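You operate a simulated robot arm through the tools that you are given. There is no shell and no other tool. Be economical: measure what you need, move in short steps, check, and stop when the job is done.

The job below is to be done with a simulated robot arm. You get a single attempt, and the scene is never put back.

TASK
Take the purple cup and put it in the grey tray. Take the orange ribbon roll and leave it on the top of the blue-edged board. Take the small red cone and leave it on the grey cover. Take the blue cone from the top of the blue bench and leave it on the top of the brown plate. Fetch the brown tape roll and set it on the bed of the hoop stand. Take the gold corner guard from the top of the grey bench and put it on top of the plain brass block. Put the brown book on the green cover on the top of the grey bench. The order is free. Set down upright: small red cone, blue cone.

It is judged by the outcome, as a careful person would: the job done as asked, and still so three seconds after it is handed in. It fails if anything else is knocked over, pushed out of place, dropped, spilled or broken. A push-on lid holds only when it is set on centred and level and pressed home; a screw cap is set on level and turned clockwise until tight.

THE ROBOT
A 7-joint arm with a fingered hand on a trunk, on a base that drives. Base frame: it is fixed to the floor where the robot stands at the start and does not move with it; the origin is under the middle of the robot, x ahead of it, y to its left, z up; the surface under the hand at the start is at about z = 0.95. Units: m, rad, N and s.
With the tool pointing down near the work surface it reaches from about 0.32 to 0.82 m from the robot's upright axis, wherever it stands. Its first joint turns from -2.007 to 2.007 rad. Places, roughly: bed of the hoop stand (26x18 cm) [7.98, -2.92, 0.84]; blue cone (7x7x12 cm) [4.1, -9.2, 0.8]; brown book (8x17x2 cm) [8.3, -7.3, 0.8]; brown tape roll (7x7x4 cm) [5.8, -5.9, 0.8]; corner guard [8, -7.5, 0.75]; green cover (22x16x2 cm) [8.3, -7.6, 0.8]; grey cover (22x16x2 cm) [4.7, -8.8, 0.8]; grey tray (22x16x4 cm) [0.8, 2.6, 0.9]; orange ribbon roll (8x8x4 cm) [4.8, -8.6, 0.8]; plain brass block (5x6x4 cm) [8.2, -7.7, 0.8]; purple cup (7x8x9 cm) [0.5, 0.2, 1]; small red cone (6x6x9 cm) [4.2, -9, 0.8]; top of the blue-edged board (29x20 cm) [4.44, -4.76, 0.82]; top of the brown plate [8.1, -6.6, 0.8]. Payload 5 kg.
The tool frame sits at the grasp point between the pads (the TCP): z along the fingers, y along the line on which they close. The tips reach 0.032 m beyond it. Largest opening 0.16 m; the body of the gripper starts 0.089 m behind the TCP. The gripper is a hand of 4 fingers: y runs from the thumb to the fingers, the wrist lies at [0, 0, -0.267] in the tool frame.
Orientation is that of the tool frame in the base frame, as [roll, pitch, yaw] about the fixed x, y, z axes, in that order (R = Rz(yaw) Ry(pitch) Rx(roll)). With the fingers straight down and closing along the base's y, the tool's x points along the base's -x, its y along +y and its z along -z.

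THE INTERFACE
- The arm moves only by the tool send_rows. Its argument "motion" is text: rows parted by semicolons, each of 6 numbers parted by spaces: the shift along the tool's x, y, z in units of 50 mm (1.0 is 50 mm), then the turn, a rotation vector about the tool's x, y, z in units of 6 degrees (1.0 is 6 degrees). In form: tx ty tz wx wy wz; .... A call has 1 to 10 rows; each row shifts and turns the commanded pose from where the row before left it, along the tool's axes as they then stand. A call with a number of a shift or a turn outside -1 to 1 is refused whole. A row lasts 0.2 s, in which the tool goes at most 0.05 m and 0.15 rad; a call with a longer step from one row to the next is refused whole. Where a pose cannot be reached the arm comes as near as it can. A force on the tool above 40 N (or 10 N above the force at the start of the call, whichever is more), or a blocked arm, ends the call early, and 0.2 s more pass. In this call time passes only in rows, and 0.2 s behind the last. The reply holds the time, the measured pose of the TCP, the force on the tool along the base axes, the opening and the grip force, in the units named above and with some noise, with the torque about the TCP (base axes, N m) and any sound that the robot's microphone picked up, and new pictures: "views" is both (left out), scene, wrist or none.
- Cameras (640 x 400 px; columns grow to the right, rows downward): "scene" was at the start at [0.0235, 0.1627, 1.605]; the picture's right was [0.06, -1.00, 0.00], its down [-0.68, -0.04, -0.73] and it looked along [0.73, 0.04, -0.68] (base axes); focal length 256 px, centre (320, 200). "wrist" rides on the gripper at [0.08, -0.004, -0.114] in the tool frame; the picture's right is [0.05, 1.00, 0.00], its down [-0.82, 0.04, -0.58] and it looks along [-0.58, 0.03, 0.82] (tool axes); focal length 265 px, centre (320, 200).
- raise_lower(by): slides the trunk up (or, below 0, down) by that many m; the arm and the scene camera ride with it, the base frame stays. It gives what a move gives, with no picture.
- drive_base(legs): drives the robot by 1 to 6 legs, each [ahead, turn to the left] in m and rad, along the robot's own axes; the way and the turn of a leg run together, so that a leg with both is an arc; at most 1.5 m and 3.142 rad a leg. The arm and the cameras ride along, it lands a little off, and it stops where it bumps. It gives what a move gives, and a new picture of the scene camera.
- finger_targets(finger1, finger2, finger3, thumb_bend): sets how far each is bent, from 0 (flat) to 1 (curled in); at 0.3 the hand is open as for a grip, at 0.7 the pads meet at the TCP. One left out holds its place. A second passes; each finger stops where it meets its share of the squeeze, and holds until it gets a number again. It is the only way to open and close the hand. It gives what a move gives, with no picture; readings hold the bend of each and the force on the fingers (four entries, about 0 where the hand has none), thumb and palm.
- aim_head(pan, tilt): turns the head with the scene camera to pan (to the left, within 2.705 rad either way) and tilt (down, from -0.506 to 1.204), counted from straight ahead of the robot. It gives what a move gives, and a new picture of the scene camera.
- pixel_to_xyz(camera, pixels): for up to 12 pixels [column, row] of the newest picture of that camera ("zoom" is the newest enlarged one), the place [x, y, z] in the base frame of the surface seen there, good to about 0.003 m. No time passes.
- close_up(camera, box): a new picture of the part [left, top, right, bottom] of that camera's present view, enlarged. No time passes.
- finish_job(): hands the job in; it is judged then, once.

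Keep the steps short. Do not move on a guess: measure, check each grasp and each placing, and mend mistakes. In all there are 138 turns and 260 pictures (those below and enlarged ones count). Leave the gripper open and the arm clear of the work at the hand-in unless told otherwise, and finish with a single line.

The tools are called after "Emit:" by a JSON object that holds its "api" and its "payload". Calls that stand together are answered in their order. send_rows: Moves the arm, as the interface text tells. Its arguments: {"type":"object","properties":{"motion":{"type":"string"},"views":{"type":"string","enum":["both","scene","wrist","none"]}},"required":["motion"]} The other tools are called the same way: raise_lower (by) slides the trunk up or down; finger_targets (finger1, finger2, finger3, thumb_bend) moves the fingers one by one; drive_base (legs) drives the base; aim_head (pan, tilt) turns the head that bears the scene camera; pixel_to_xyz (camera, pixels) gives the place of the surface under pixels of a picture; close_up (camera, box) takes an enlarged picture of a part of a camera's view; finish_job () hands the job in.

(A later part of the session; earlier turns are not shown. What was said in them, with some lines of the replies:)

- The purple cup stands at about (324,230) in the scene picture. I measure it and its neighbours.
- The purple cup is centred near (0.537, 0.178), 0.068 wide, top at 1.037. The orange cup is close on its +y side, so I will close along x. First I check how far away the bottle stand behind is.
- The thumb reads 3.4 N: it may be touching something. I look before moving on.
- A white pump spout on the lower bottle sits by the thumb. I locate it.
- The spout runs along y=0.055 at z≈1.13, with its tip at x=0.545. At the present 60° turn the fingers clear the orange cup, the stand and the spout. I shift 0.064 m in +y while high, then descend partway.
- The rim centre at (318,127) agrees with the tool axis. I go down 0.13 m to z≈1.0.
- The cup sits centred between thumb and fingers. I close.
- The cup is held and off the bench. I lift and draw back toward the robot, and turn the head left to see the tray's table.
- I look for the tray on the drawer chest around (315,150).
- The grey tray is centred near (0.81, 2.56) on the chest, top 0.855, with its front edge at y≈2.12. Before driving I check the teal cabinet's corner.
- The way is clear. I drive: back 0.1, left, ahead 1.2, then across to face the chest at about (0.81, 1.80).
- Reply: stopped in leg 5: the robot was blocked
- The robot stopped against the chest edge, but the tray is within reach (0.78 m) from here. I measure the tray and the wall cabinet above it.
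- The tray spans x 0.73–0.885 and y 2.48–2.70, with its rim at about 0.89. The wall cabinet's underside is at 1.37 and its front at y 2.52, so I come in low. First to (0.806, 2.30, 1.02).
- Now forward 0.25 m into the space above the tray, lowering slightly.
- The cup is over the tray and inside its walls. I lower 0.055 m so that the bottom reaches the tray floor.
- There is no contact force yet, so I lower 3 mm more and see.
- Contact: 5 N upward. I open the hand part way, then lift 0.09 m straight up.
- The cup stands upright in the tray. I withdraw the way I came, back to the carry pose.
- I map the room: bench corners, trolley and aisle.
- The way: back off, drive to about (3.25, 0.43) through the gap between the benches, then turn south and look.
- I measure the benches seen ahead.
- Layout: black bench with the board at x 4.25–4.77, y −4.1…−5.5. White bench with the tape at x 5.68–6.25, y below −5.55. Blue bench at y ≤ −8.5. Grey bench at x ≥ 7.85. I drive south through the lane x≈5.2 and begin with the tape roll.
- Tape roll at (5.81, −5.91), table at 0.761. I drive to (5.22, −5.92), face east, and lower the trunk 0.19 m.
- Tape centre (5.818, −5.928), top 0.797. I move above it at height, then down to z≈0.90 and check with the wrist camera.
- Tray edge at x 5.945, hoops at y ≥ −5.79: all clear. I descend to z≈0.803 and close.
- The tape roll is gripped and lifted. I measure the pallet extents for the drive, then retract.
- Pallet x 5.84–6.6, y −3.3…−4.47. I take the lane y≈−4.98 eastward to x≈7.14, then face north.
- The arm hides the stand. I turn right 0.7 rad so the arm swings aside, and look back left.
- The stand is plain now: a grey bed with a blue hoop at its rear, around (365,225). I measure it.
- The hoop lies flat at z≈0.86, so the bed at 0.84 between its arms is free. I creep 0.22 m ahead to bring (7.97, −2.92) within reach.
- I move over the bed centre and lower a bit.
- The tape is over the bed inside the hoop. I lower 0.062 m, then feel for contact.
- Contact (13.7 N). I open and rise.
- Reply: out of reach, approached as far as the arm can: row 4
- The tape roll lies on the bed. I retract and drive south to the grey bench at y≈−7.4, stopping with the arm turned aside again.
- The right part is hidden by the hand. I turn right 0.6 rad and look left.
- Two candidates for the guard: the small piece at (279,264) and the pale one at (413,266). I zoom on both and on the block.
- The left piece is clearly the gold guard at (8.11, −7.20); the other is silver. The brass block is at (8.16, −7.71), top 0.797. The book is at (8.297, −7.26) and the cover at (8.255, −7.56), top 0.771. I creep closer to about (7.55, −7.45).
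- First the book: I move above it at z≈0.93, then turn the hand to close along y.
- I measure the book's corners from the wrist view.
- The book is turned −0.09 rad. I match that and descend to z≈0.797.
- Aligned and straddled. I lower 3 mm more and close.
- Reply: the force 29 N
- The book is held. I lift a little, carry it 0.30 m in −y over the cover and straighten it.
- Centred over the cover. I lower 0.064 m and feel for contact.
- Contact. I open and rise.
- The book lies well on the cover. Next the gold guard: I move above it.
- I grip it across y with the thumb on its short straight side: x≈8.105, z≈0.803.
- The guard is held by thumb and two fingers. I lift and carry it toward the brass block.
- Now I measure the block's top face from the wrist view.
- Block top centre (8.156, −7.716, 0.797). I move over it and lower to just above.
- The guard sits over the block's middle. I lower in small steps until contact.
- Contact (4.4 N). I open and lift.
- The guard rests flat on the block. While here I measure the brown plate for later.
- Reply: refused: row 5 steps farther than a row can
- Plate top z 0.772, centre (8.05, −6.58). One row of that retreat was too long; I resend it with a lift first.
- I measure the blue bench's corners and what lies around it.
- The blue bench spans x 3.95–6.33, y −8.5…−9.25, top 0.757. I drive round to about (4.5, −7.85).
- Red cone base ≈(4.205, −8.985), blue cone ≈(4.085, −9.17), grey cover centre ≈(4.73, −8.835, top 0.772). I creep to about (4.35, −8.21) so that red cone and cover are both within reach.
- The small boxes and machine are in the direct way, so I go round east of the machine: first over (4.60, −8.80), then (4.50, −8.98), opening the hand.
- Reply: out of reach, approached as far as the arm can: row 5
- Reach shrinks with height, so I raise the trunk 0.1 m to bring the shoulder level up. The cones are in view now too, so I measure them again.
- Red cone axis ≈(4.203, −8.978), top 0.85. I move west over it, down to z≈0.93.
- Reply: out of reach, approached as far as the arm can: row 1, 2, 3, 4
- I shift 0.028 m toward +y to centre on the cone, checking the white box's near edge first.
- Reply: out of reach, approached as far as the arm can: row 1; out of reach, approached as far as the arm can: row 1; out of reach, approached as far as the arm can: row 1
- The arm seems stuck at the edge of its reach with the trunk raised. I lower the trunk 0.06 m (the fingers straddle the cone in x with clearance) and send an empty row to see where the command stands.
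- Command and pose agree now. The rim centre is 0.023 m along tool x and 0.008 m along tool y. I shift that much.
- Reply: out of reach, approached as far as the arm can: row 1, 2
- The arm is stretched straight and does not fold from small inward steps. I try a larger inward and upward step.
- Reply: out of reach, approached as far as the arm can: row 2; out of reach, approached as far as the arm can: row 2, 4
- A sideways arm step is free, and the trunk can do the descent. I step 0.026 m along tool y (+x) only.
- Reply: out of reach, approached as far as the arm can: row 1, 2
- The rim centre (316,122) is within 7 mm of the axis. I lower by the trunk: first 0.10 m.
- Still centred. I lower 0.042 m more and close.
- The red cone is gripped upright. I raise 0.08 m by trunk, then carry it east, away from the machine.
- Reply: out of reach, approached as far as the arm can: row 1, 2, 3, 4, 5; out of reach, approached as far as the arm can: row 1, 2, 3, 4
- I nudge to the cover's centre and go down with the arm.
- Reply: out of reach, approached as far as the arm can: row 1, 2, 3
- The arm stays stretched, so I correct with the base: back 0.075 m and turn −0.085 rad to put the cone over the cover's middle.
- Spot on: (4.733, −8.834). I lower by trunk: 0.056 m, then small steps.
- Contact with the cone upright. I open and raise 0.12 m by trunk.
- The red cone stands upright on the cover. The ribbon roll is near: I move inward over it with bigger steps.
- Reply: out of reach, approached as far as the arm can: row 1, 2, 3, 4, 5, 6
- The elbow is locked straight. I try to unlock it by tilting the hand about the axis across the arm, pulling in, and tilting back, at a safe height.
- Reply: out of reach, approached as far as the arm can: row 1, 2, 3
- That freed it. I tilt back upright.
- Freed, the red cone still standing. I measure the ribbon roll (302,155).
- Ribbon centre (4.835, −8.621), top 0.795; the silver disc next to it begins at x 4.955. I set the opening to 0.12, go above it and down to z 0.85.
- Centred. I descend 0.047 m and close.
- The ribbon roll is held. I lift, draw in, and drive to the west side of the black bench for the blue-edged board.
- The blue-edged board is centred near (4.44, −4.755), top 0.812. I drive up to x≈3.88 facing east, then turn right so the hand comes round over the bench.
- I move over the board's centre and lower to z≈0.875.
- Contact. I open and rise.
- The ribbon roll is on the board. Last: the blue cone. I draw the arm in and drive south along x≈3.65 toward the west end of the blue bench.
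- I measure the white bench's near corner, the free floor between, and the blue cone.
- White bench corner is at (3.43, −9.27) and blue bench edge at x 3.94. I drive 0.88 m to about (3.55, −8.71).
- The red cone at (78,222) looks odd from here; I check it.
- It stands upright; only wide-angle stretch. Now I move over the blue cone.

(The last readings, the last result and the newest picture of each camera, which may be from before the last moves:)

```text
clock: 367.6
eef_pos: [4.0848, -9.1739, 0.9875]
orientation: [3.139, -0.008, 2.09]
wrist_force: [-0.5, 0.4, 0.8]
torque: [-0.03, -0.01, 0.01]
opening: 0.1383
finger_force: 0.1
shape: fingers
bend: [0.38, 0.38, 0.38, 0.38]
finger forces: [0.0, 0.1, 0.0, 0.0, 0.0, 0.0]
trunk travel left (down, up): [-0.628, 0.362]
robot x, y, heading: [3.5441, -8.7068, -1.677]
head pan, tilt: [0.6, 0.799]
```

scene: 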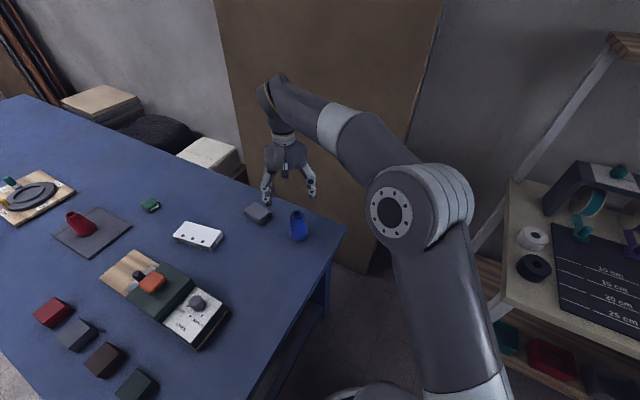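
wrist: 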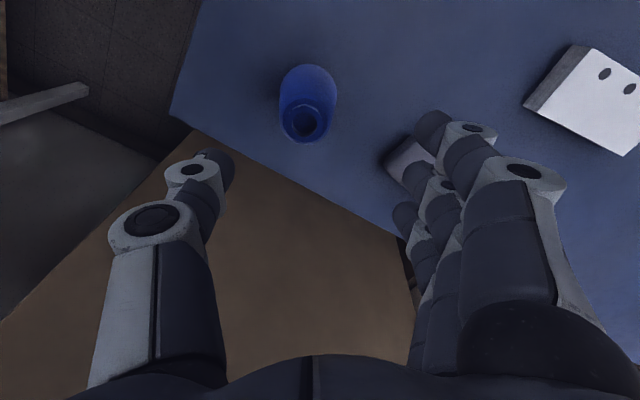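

The cone's axis is 0.0125 m toward the thumb. I correct, then descend to z≈0.815.

Emit:
{"api": "send_rows", "payload": {"motion": "0.07 -0.25 0 0 0 0; 0 0 0.69 0 0 0; 0 0 0.69 0 0 0", "views": "wrist"}}

Emit:
{"api": "send_rows", "payload": {"motion": "0 0 0.69 0 0 0; 0 0 0.69 0 0 0; 0 0 0.65 0 0 0", "views": "wrist"}}

```text
clock: 368.4
eef_pos: [4.074, -9.1754, 0.9184]
orientation: [3.141, -0.006, 2.088]
wrist_force: [-0.7, -0.4, 0.7]
torque: [0.05, 0.02, 0.02]
opening: 0.1388
finger_force: 0.1
shape: fingers
bend: [0.38, 0.38, 0.38, 0.38]
finger forces: [0.0, 0.1, 0.0, 0.0, 0.0, 0.0]
trunk travel left (down, up): [-0.628, 0.362]
robot x, y, heading: [3.5454, -8.7057, -1.678]
head pan, tilt: [0.6, 0.799]
```

wrist: 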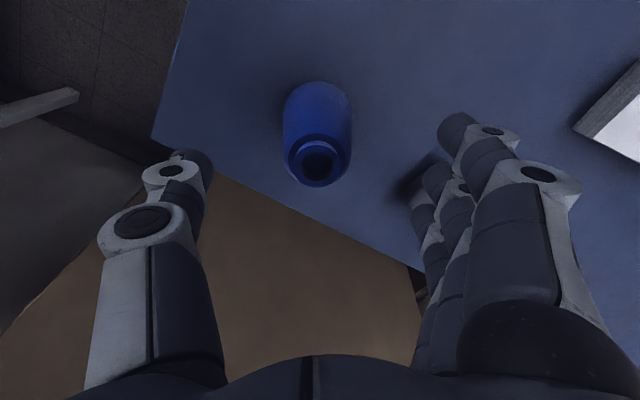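

```text
clock: 369.2
eef_pos: [4.0737, -9.1752, 0.818]
orientation: [3.14, -0.007, 2.089]
wrist_force: [-0.9, 0.2, 0.3]
torque: [-0.01, -0.02, 0.01]
opening: 0.1387
finger_force: 0.0
shape: fingers
bend: [0.38, 0.38, 0.38, 0.38]
finger forces: [0.0, 0.0, 0.0, 0.0, 0.0, 0.0]
trunk travel left (down, up): [-0.628, 0.362]
robot x, y, heading: [3.5431, -8.7021, -1.67]
head pan, tilt: [0.6, 0.799]
```

wrist: 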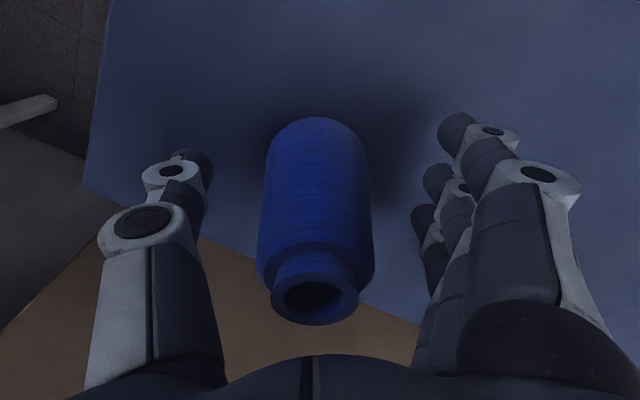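

Centred. I close and lift a little.

Emit:
{"api": "finger_targets", "payload": {"finger1": 0.66, "finger2": 0.66, "finger3": 0.66, "thumb_bend": 0.66}}

Emit:
{"api": "send_rows", "payload": {"motion": "0 0 -0.5 0 0 0; 0 0 -0.6 0 0 0", "views": "both"}}

```text
clock: 370.2
eef_pos: [4.0722, -9.1753, 0.8185]
orientation: [3.139, -0.006, 2.09]
wrist_force: [0.8, -0.5, 0.4]
torque: [-0.02, -0.04, 0.0]
opening: 0.0513
finger_force: 16.6
shape: fingers
bend: [0.65, 0.56, 0.6, 0.6]
finger forces: [0.5, 10.0, 6.2, 0.1, 17.1, 0.0]
trunk travel left (down, up): [-0.628, 0.362]
robot x, y, heading: [3.5445, -8.7026, -1.673]
head pan, tilt: [0.6, 0.799]
```

```text
clock: 370.8
eef_pos: [4.0714, -9.1757, 0.8732]
orientation: [3.138, -0.009, 2.088]
wrist_force: [0.4, -0.3, -2.0]
torque: [-0.01, 0.03, -0.04]
opening: 0.0508
finger_force: 17.0
shape: fingers
bend: [0.65, 0.56, 0.6, 0.6]
finger forces: [0.5, 9.9, 6.2, 0.0, 17.1, 0.1]
trunk travel left (down, up): [-0.628, 0.362]
robot x, y, heading: [3.5451, -8.7076, -1.674]
head pan, tilt: [0.6, 0.799]
```

scene: 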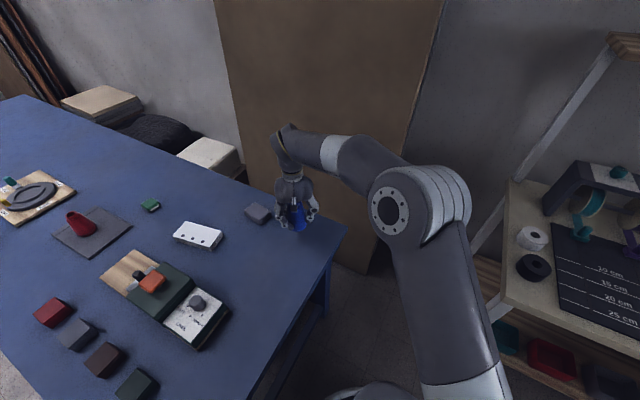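
wrist: 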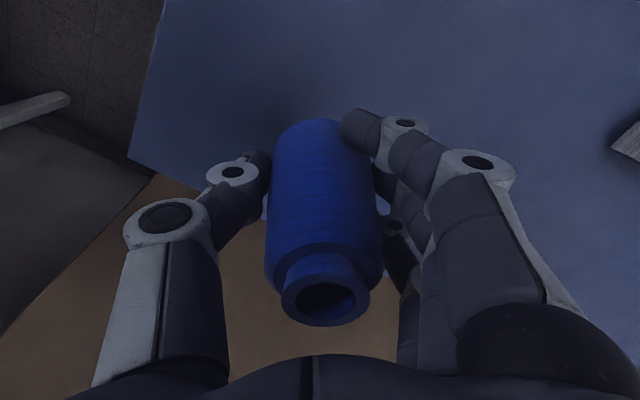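

The blue cone is held upright. I lift to z≈1.0, retract, and drive round to the grey bench by the brown plate.

Emit:
{"api": "send_rows", "payload": {"motion": "0 0 -0.9 0 0 0; 0 0 -0.9 0 0 0; 0.815 0.133 -0.1 0 0 0; 0.815 0.133 -0.1 0 0 0; 0.815 0.133 -0.1 0 0 0; 0.815 0.133 -0.1 0 0 0; 0.815 0.133 -0.1 0 0 0; 0.815 0.133 0 0 0 0; 0.815 0.133 0 0 0 0; 0.815 0.133 0 0 0 0", "views": "none"}}

Emit:
{"api": "drive_base", "payload": {"legs": [[-0.9, 0], [0, 1.693], [1.5, 0], [1.5, 0], [0.26, 0]]}}

```text
clock: 373.0
eef_pos: [3.9553, -8.8659, 0.9917]
orientation: [3.14, -0.006, 2.089]
wrist_force: [0.4, 1.1, -1.1]
torque: [0.01, 0.02, 0.0]
opening: 0.051
finger_force: 17.4
shape: fingers
bend: [0.65, 0.56, 0.6, 0.61]
finger forces: [0.5, 9.9, 6.7, 0.0, 16.8, 0.0]
trunk travel left (down, up): [-0.628, 0.362]
robot x, y, heading: [3.5473, -8.7057, -1.681]
head pan, tilt: [0.6, 0.799]
```

```text
clock: 397.4
eef_pos: [7.0668, -7.5165, 0.99]
orientation: [3.139, -0.006, -2.572]
wrist_force: [0.4, -1.3, -1.9]
torque: [-0.01, 0.0, 0.02]
opening: 0.0506
finger_force: 16.6
shape: fingers
bend: [0.65, 0.56, 0.6, 0.61]
finger forces: [0.3, 9.6, 6.6, 0.0, 16.4, 0.0]
trunk travel left (down, up): [-0.628, 0.362]
robot x, y, heading: [6.9237, -7.9366, -0.059]
head pan, tilt: [0.6, 0.799]
```

scene: 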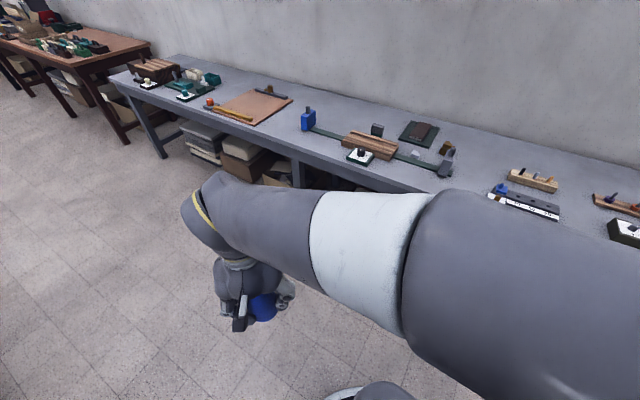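

All is in place on the grey bench. I go on to (7.45, −6.75) and turn so the hand comes round to the plate.

Emit:
{"api": "drive_base", "payload": {"legs": [[0, 1.213], [1.298, 0], [0, -1.754]]}}

Emit:
{"api": "aim_head", "payload": {"pan": 0.8, "tilt": 0.75}}

```text
clock: 411.3
eef_pos: [7.8037, -6.4528, 0.9888]
orientation: [3.14, -0.006, -3.13]
wrist_force: [-0.7, 0.3, -0.6]
torque: [0.01, -0.04, 0.02]
opening: 0.05
finger_force: 15.5
shape: fingers
bend: [0.66, 0.56, 0.6, 0.61]
finger forces: [0.2, 9.3, 6.5, 0.0, 15.5, 0.0]
trunk travel left (down, up): [-0.628, 0.362]
robot x, y, heading: [7.4633, -6.7335, -0.614]
head pan, tilt: [0.6, 0.799]
```

scene: 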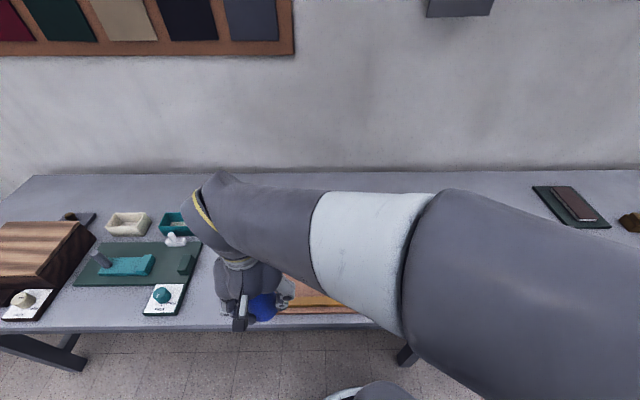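

```text
clock: 412.0
eef_pos: [7.8037, -6.4541, 0.9898]
orientation: [3.141, -0.006, -3.13]
wrist_force: [-0.3, -0.9, -0.6]
torque: [-0.02, 0.03, 0.02]
opening: 0.0498
finger_force: 16.2
shape: fingers
bend: [0.66, 0.56, 0.6, 0.61]
finger forces: [0.2, 9.2, 6.5, 0.0, 15.6, 0.0]
trunk travel left (down, up): [-0.628, 0.362]
robot x, y, heading: [7.4613, -6.7353, -0.614]
head pan, tilt: [0.799, 0.75]
```

scene: 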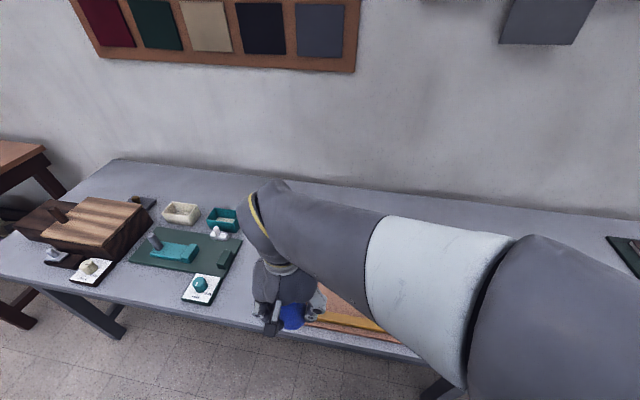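

I carry the cone over the plate centre (8.05, −6.59) and lower to z≈0.85.

Emit:
{"api": "send_rows", "payload": {"motion": "-0.815 -0.463 0 0 0 0; -0.815 -0.463 0 0 0 0; -0.815 -0.463 0 0 0 0; -0.815 -0.463 0 0 0 0; -0.815 -0.463 0 0 0 0; -0.815 -0.463 0 0 0 0; 0 0 0.7 0 0 0; 0 0 0.7 0 0 0; 0 0 0.7 0 0 0; 0 0 0.6 0 0 0", "views": "both"}}

```text
clock: 414.2
eef_pos: [8.0491, -6.589, 0.8531]
orientation: [3.138, -0.006, -3.131]
wrist_force: [-0.6, 0.2, -0.9]
torque: [0.01, 0.05, 0.0]
opening: 0.0499
finger_force: 15.5
shape: fingers
bend: [0.66, 0.56, 0.6, 0.61]
finger forces: [0.3, 9.3, 6.6, 0.1, 15.4, 0.0]
trunk travel left (down, up): [-0.628, 0.362]
robot x, y, heading: [7.4616, -6.7336, -0.613]
head pan, tilt: [0.799, 0.75]
```

scene: 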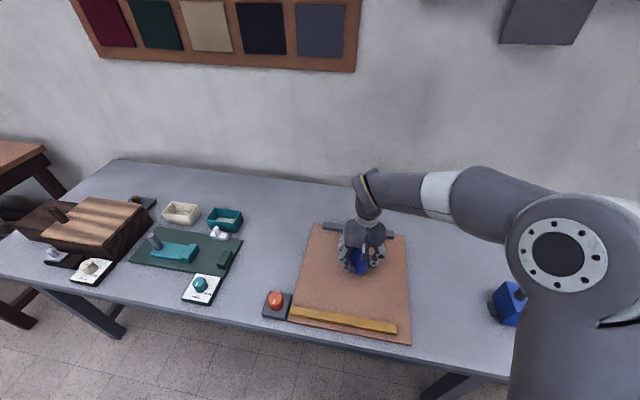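
wrist: 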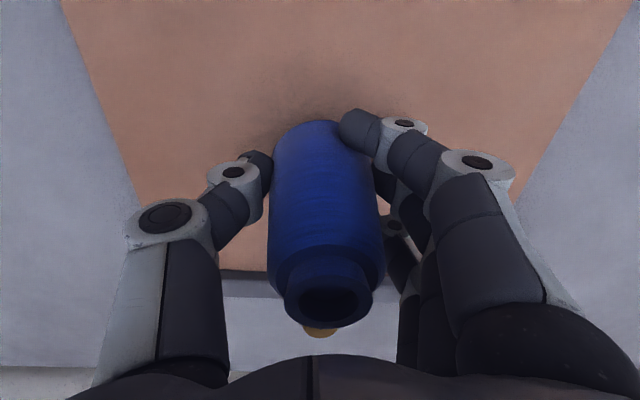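

Emit:
{"api": "send_rows", "payload": {"motion": "0 0 0.2 0 0 0; 0 0 0.14 0 0 0", "views": "none"}}

Emit:
{"api": "send_rows", "payload": {"motion": "0 0 0.05 0 0 0; 0 0 0.03 0 0 0", "views": "none"}}

```text
clock: 414.8
eef_pos: [8.0477, -6.5889, 0.835]
orientation: [3.14, -0.007, -3.13]
wrist_force: [1.0, -0.4, -0.5]
torque: [-0.04, 0.01, 0.01]
opening: 0.0497
finger_force: 15.9
shape: fingers
bend: [0.66, 0.56, 0.6, 0.61]
finger forces: [0.1, 9.2, 6.6, 0.1, 15.5, 0.1]
trunk travel left (down, up): [-0.628, 0.362]
robot x, y, heading: [7.465, -6.7344, -0.614]
head pan, tilt: [0.799, 0.75]
```

```text
clock: 415.4
eef_pos: [8.0497, -6.5903, 0.8322]
orientation: [3.14, -0.007, -3.132]
wrist_force: [0.2, 0.4, -1.7]
torque: [0.02, 0.02, -0.01]
opening: 0.0497
finger_force: 15.9
shape: fingers
bend: [0.66, 0.56, 0.6, 0.61]
finger forces: [0.2, 9.2, 6.6, 0.0, 15.5, 0.0]
trunk travel left (down, up): [-0.628, 0.362]
robot x, y, heading: [7.4619, -6.7334, -0.613]
head pan, tilt: [0.799, 0.75]
```

Emit:
{"api": "send_rows", "payload": {"motion": "0 0 0.04 0 0 0; 0 0 0.03 0 0 0", "views": "none"}}

Emit:
{"api": "close_up", "payload": {"camera": "scene", "box": [310, 200, 420, 300]}}

```text
clock: 416.0
eef_pos: [8.0481, -6.5903, 0.828]
orientation: [3.139, -0.007, -3.131]
wrist_force: [1.1, 0.7, 3.1]
torque: [0.11, -0.01, -0.04]
opening: 0.0498
finger_force: 17.4
shape: fingers
bend: [0.66, 0.56, 0.61, 0.61]
finger forces: [0.3, 10.3, 7.2, 0.1, 16.7, 0.1]
trunk travel left (down, up): [-0.628, 0.362]
robot x, y, heading: [7.4631, -6.7321, -0.612]
head pan, tilt: [0.799, 0.75]
```

```text
4.00 times, centred on (365, 250) of scene
```

zoom: 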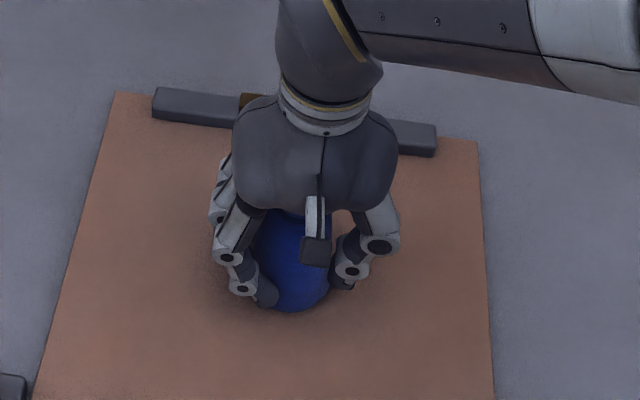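

Light contact (3 N). I open in two steps and rise.

Emit:
{"api": "finger_targets", "payload": {"finger1": 0.52, "finger2": 0.52, "finger3": 0.52, "thumb_bend": 0.55}}

Emit:
{"api": "finger_targets", "payload": {"finger1": 0.4, "finger2": 0.4, "finger3": 0.4, "thumb_bend": 0.4}}

Emit:
{"api": "send_rows", "payload": {"motion": "0 0 -0.4 0 0 0; 0 0 -0.8 0 0 0; 0 0 -0.9 0 0 0; 0 0 -0.9 0 0 0", "views": "both"}}

```text
clock: 417.0
eef_pos: [8.0492, -6.5909, 0.8287]
orientation: [3.14, -0.007, -3.132]
wrist_force: [0.3, 0.2, 0.1]
torque: [0.0, 0.0, -0.01]
opening: 0.0769
finger_force: 0.0
shape: fingers
bend: [0.52, 0.52, 0.52, 0.55]
finger forces: [0.0, 0.1, 0.0, 0.1, 0.1, 0.1]
trunk travel left (down, up): [-0.628, 0.362]
robot x, y, heading: [7.4637, -6.7352, -0.615]
head pan, tilt: [0.799, 0.75]
```

```text
clock: 418.0
eef_pos: [8.0474, -6.589, 0.828]
orientation: [3.141, -0.008, -3.131]
wrist_force: [-0.5, -1.3, -0.1]
torque: [-0.02, -0.01, 0.02]
opening: 0.1304
finger_force: 0.1
shape: fingers
bend: [0.4, 0.4, 0.4, 0.4]
finger forces: [0.0, 0.0, 0.1, 0.0, 0.0, 0.0]
trunk travel left (down, up): [-0.628, 0.362]
robot x, y, heading: [7.4616, -6.7349, -0.613]
head pan, tilt: [0.799, 0.75]
```

```text
clock: 419.0
eef_pos: [8.0517, -6.5914, 0.9817]
orientation: [3.14, -0.007, -3.131]
wrist_force: [0.2, 0.0, 0.2]
torque: [-0.01, 0.01, -0.01]
opening: 0.1305
finger_force: 0.0
shape: fingers
bend: [0.4, 0.4, 0.4, 0.4]
finger forces: [0.0, 0.0, 0.0, 0.0, 0.0, 0.0]
trunk travel left (down, up): [-0.628, 0.362]
robot x, y, heading: [7.4631, -6.7326, -0.616]
head pan, tilt: [0.799, 0.75]
```

scene: 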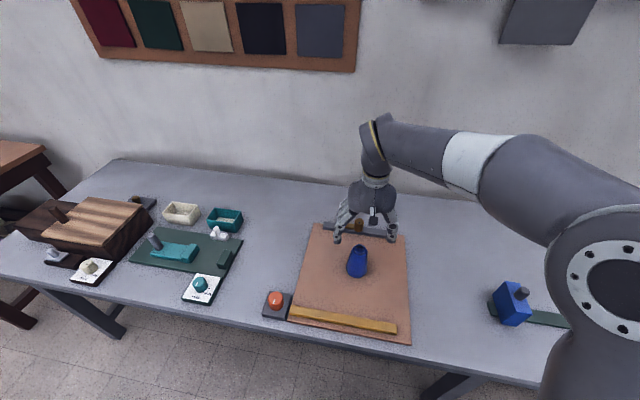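
wrist: 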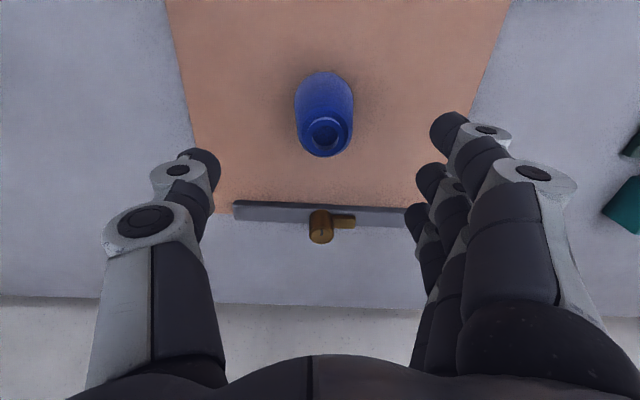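

The blue cone stands upright on the plate. I draw the arm clear, open the hand, back off a little and take a last look.

Emit:
{"api": "send_rows", "payload": {"motion": "0.815 0.463 0 0 0 0; 0.815 0.463 0 0 0 0; 0.815 0.463 0 0 0 0; 0.815 0.463 0 0 0 0; 0.815 0.463 0 0 0 0; 0.815 0.463 0 0 0 0", "views": "none"}}

Emit:
{"api": "finger_targets", "payload": {"finger1": 0.3, "finger2": 0.3, "finger3": 0.3, "thumb_bend": 0.3}}

Emit:
{"api": "drive_base", "payload": {"legs": [[-0.4, 0], [0, -0.5]]}}

Emit:
{"api": "aim_head", "payload": {"pan": 0.9, "tilt": 0.6}}

Emit:
{"api": "close_up", "payload": {"camera": "scene", "box": [150, 120, 550, 340]}}

```text
clock: 420.4
eef_pos: [7.8035, -6.4534, 0.9799]
orientation: [3.139, -0.007, -3.131]
wrist_force: [-0.4, 0.6, 0.1]
torque: [-0.01, 0.01, 0.0]
opening: 0.1307
finger_force: 0.1
shape: fingers
bend: [0.4, 0.4, 0.4, 0.4]
finger forces: [0.0, 0.0, 0.0, 0.1, 0.0, 0.0]
trunk travel left (down, up): [-0.628, 0.362]
robot x, y, heading: [7.4595, -6.7319, -0.609]
head pan, tilt: [0.799, 0.75]
```

```text
clock: 421.4
eef_pos: [7.8035, -6.4535, 0.9797]
orientation: [3.139, -0.006, -3.131]
wrist_force: [0.0, 0.1, 0.1]
torque: [0.0, -0.01, -0.01]
opening: 0.17
finger_force: 0.1
shape: fingers
bend: [0.3, 0.3, 0.3, 0.3]
finger forces: [0.0, 0.0, 0.0, 0.0, 0.1, 0.0]
trunk travel left (down, up): [-0.628, 0.362]
robot x, y, heading: [7.4636, -6.7346, -0.615]
head pan, tilt: [0.799, 0.75]
```

```text
clock: 425.3
eef_pos: [7.5714, -6.4263, 0.9807]
orientation: [3.139, -0.007, 2.644]
wrist_force: [-0.5, -0.4, 0.7]
torque: [0.02, -0.01, 0.0]
opening: 0.17
finger_force: 0.1
shape: fingers
bend: [0.3, 0.3, 0.3, 0.3]
finger forces: [0.0, 0.0, 0.0, 0.0, 0.1, 0.1]
trunk travel left (down, up): [-0.628, 0.362]
robot x, y, heading: [7.1414, -6.5003, -1.12]
head pan, tilt: [0.799, 0.75]
```

scene: 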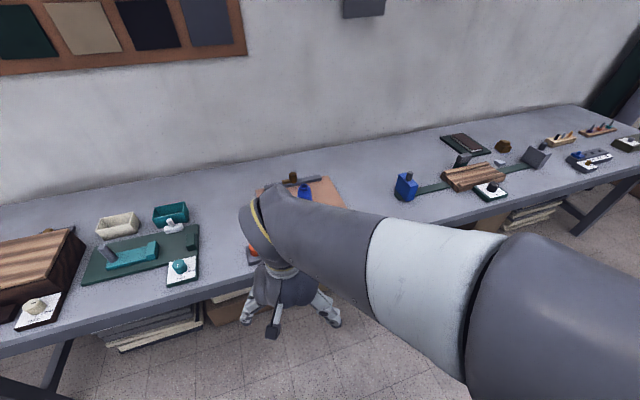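

```text
clock: 426.0
eef_pos: [7.5714, -6.4267, 0.9806]
orientation: [3.139, -0.007, 2.644]
wrist_force: [-0.5, 0.2, -0.6]
torque: [-0.02, -0.01, 0.0]
opening: 0.1698
finger_force: 0.1
shape: fingers
bend: [0.3, 0.3, 0.3, 0.3]
finger forces: [0.0, 0.1, 0.1, 0.1, 0.1, 0.1]
trunk travel left (down, up): [-0.628, 0.362]
robot x, y, heading: [7.1399, -6.5031, -1.122]
head pan, tilt: [0.901, 0.6]
```

scene: 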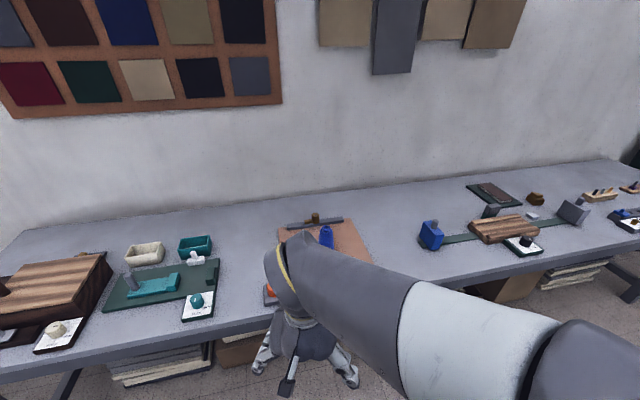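

```text
1.60 times, centred on (350, 230) of scene
```

zoom: 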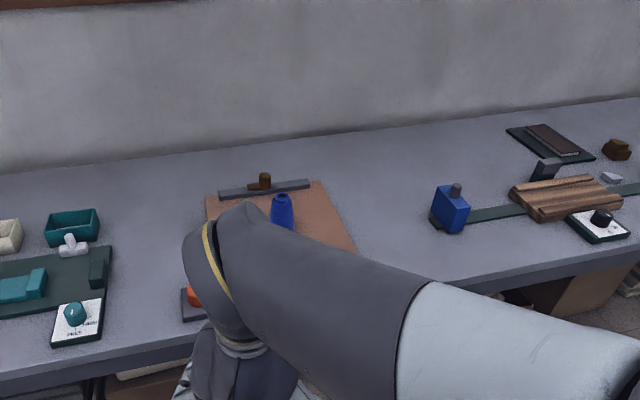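

Everything I placed is where it should be. The cone, book and guard stand as set down, the hand is open and the arm is clear. I hand in.

Emit:
{"api": "finish_job", "payload": {}}

```text
The job is handed in.
```

All seven items were placed as asked, both cones upright, and the job is handed in.
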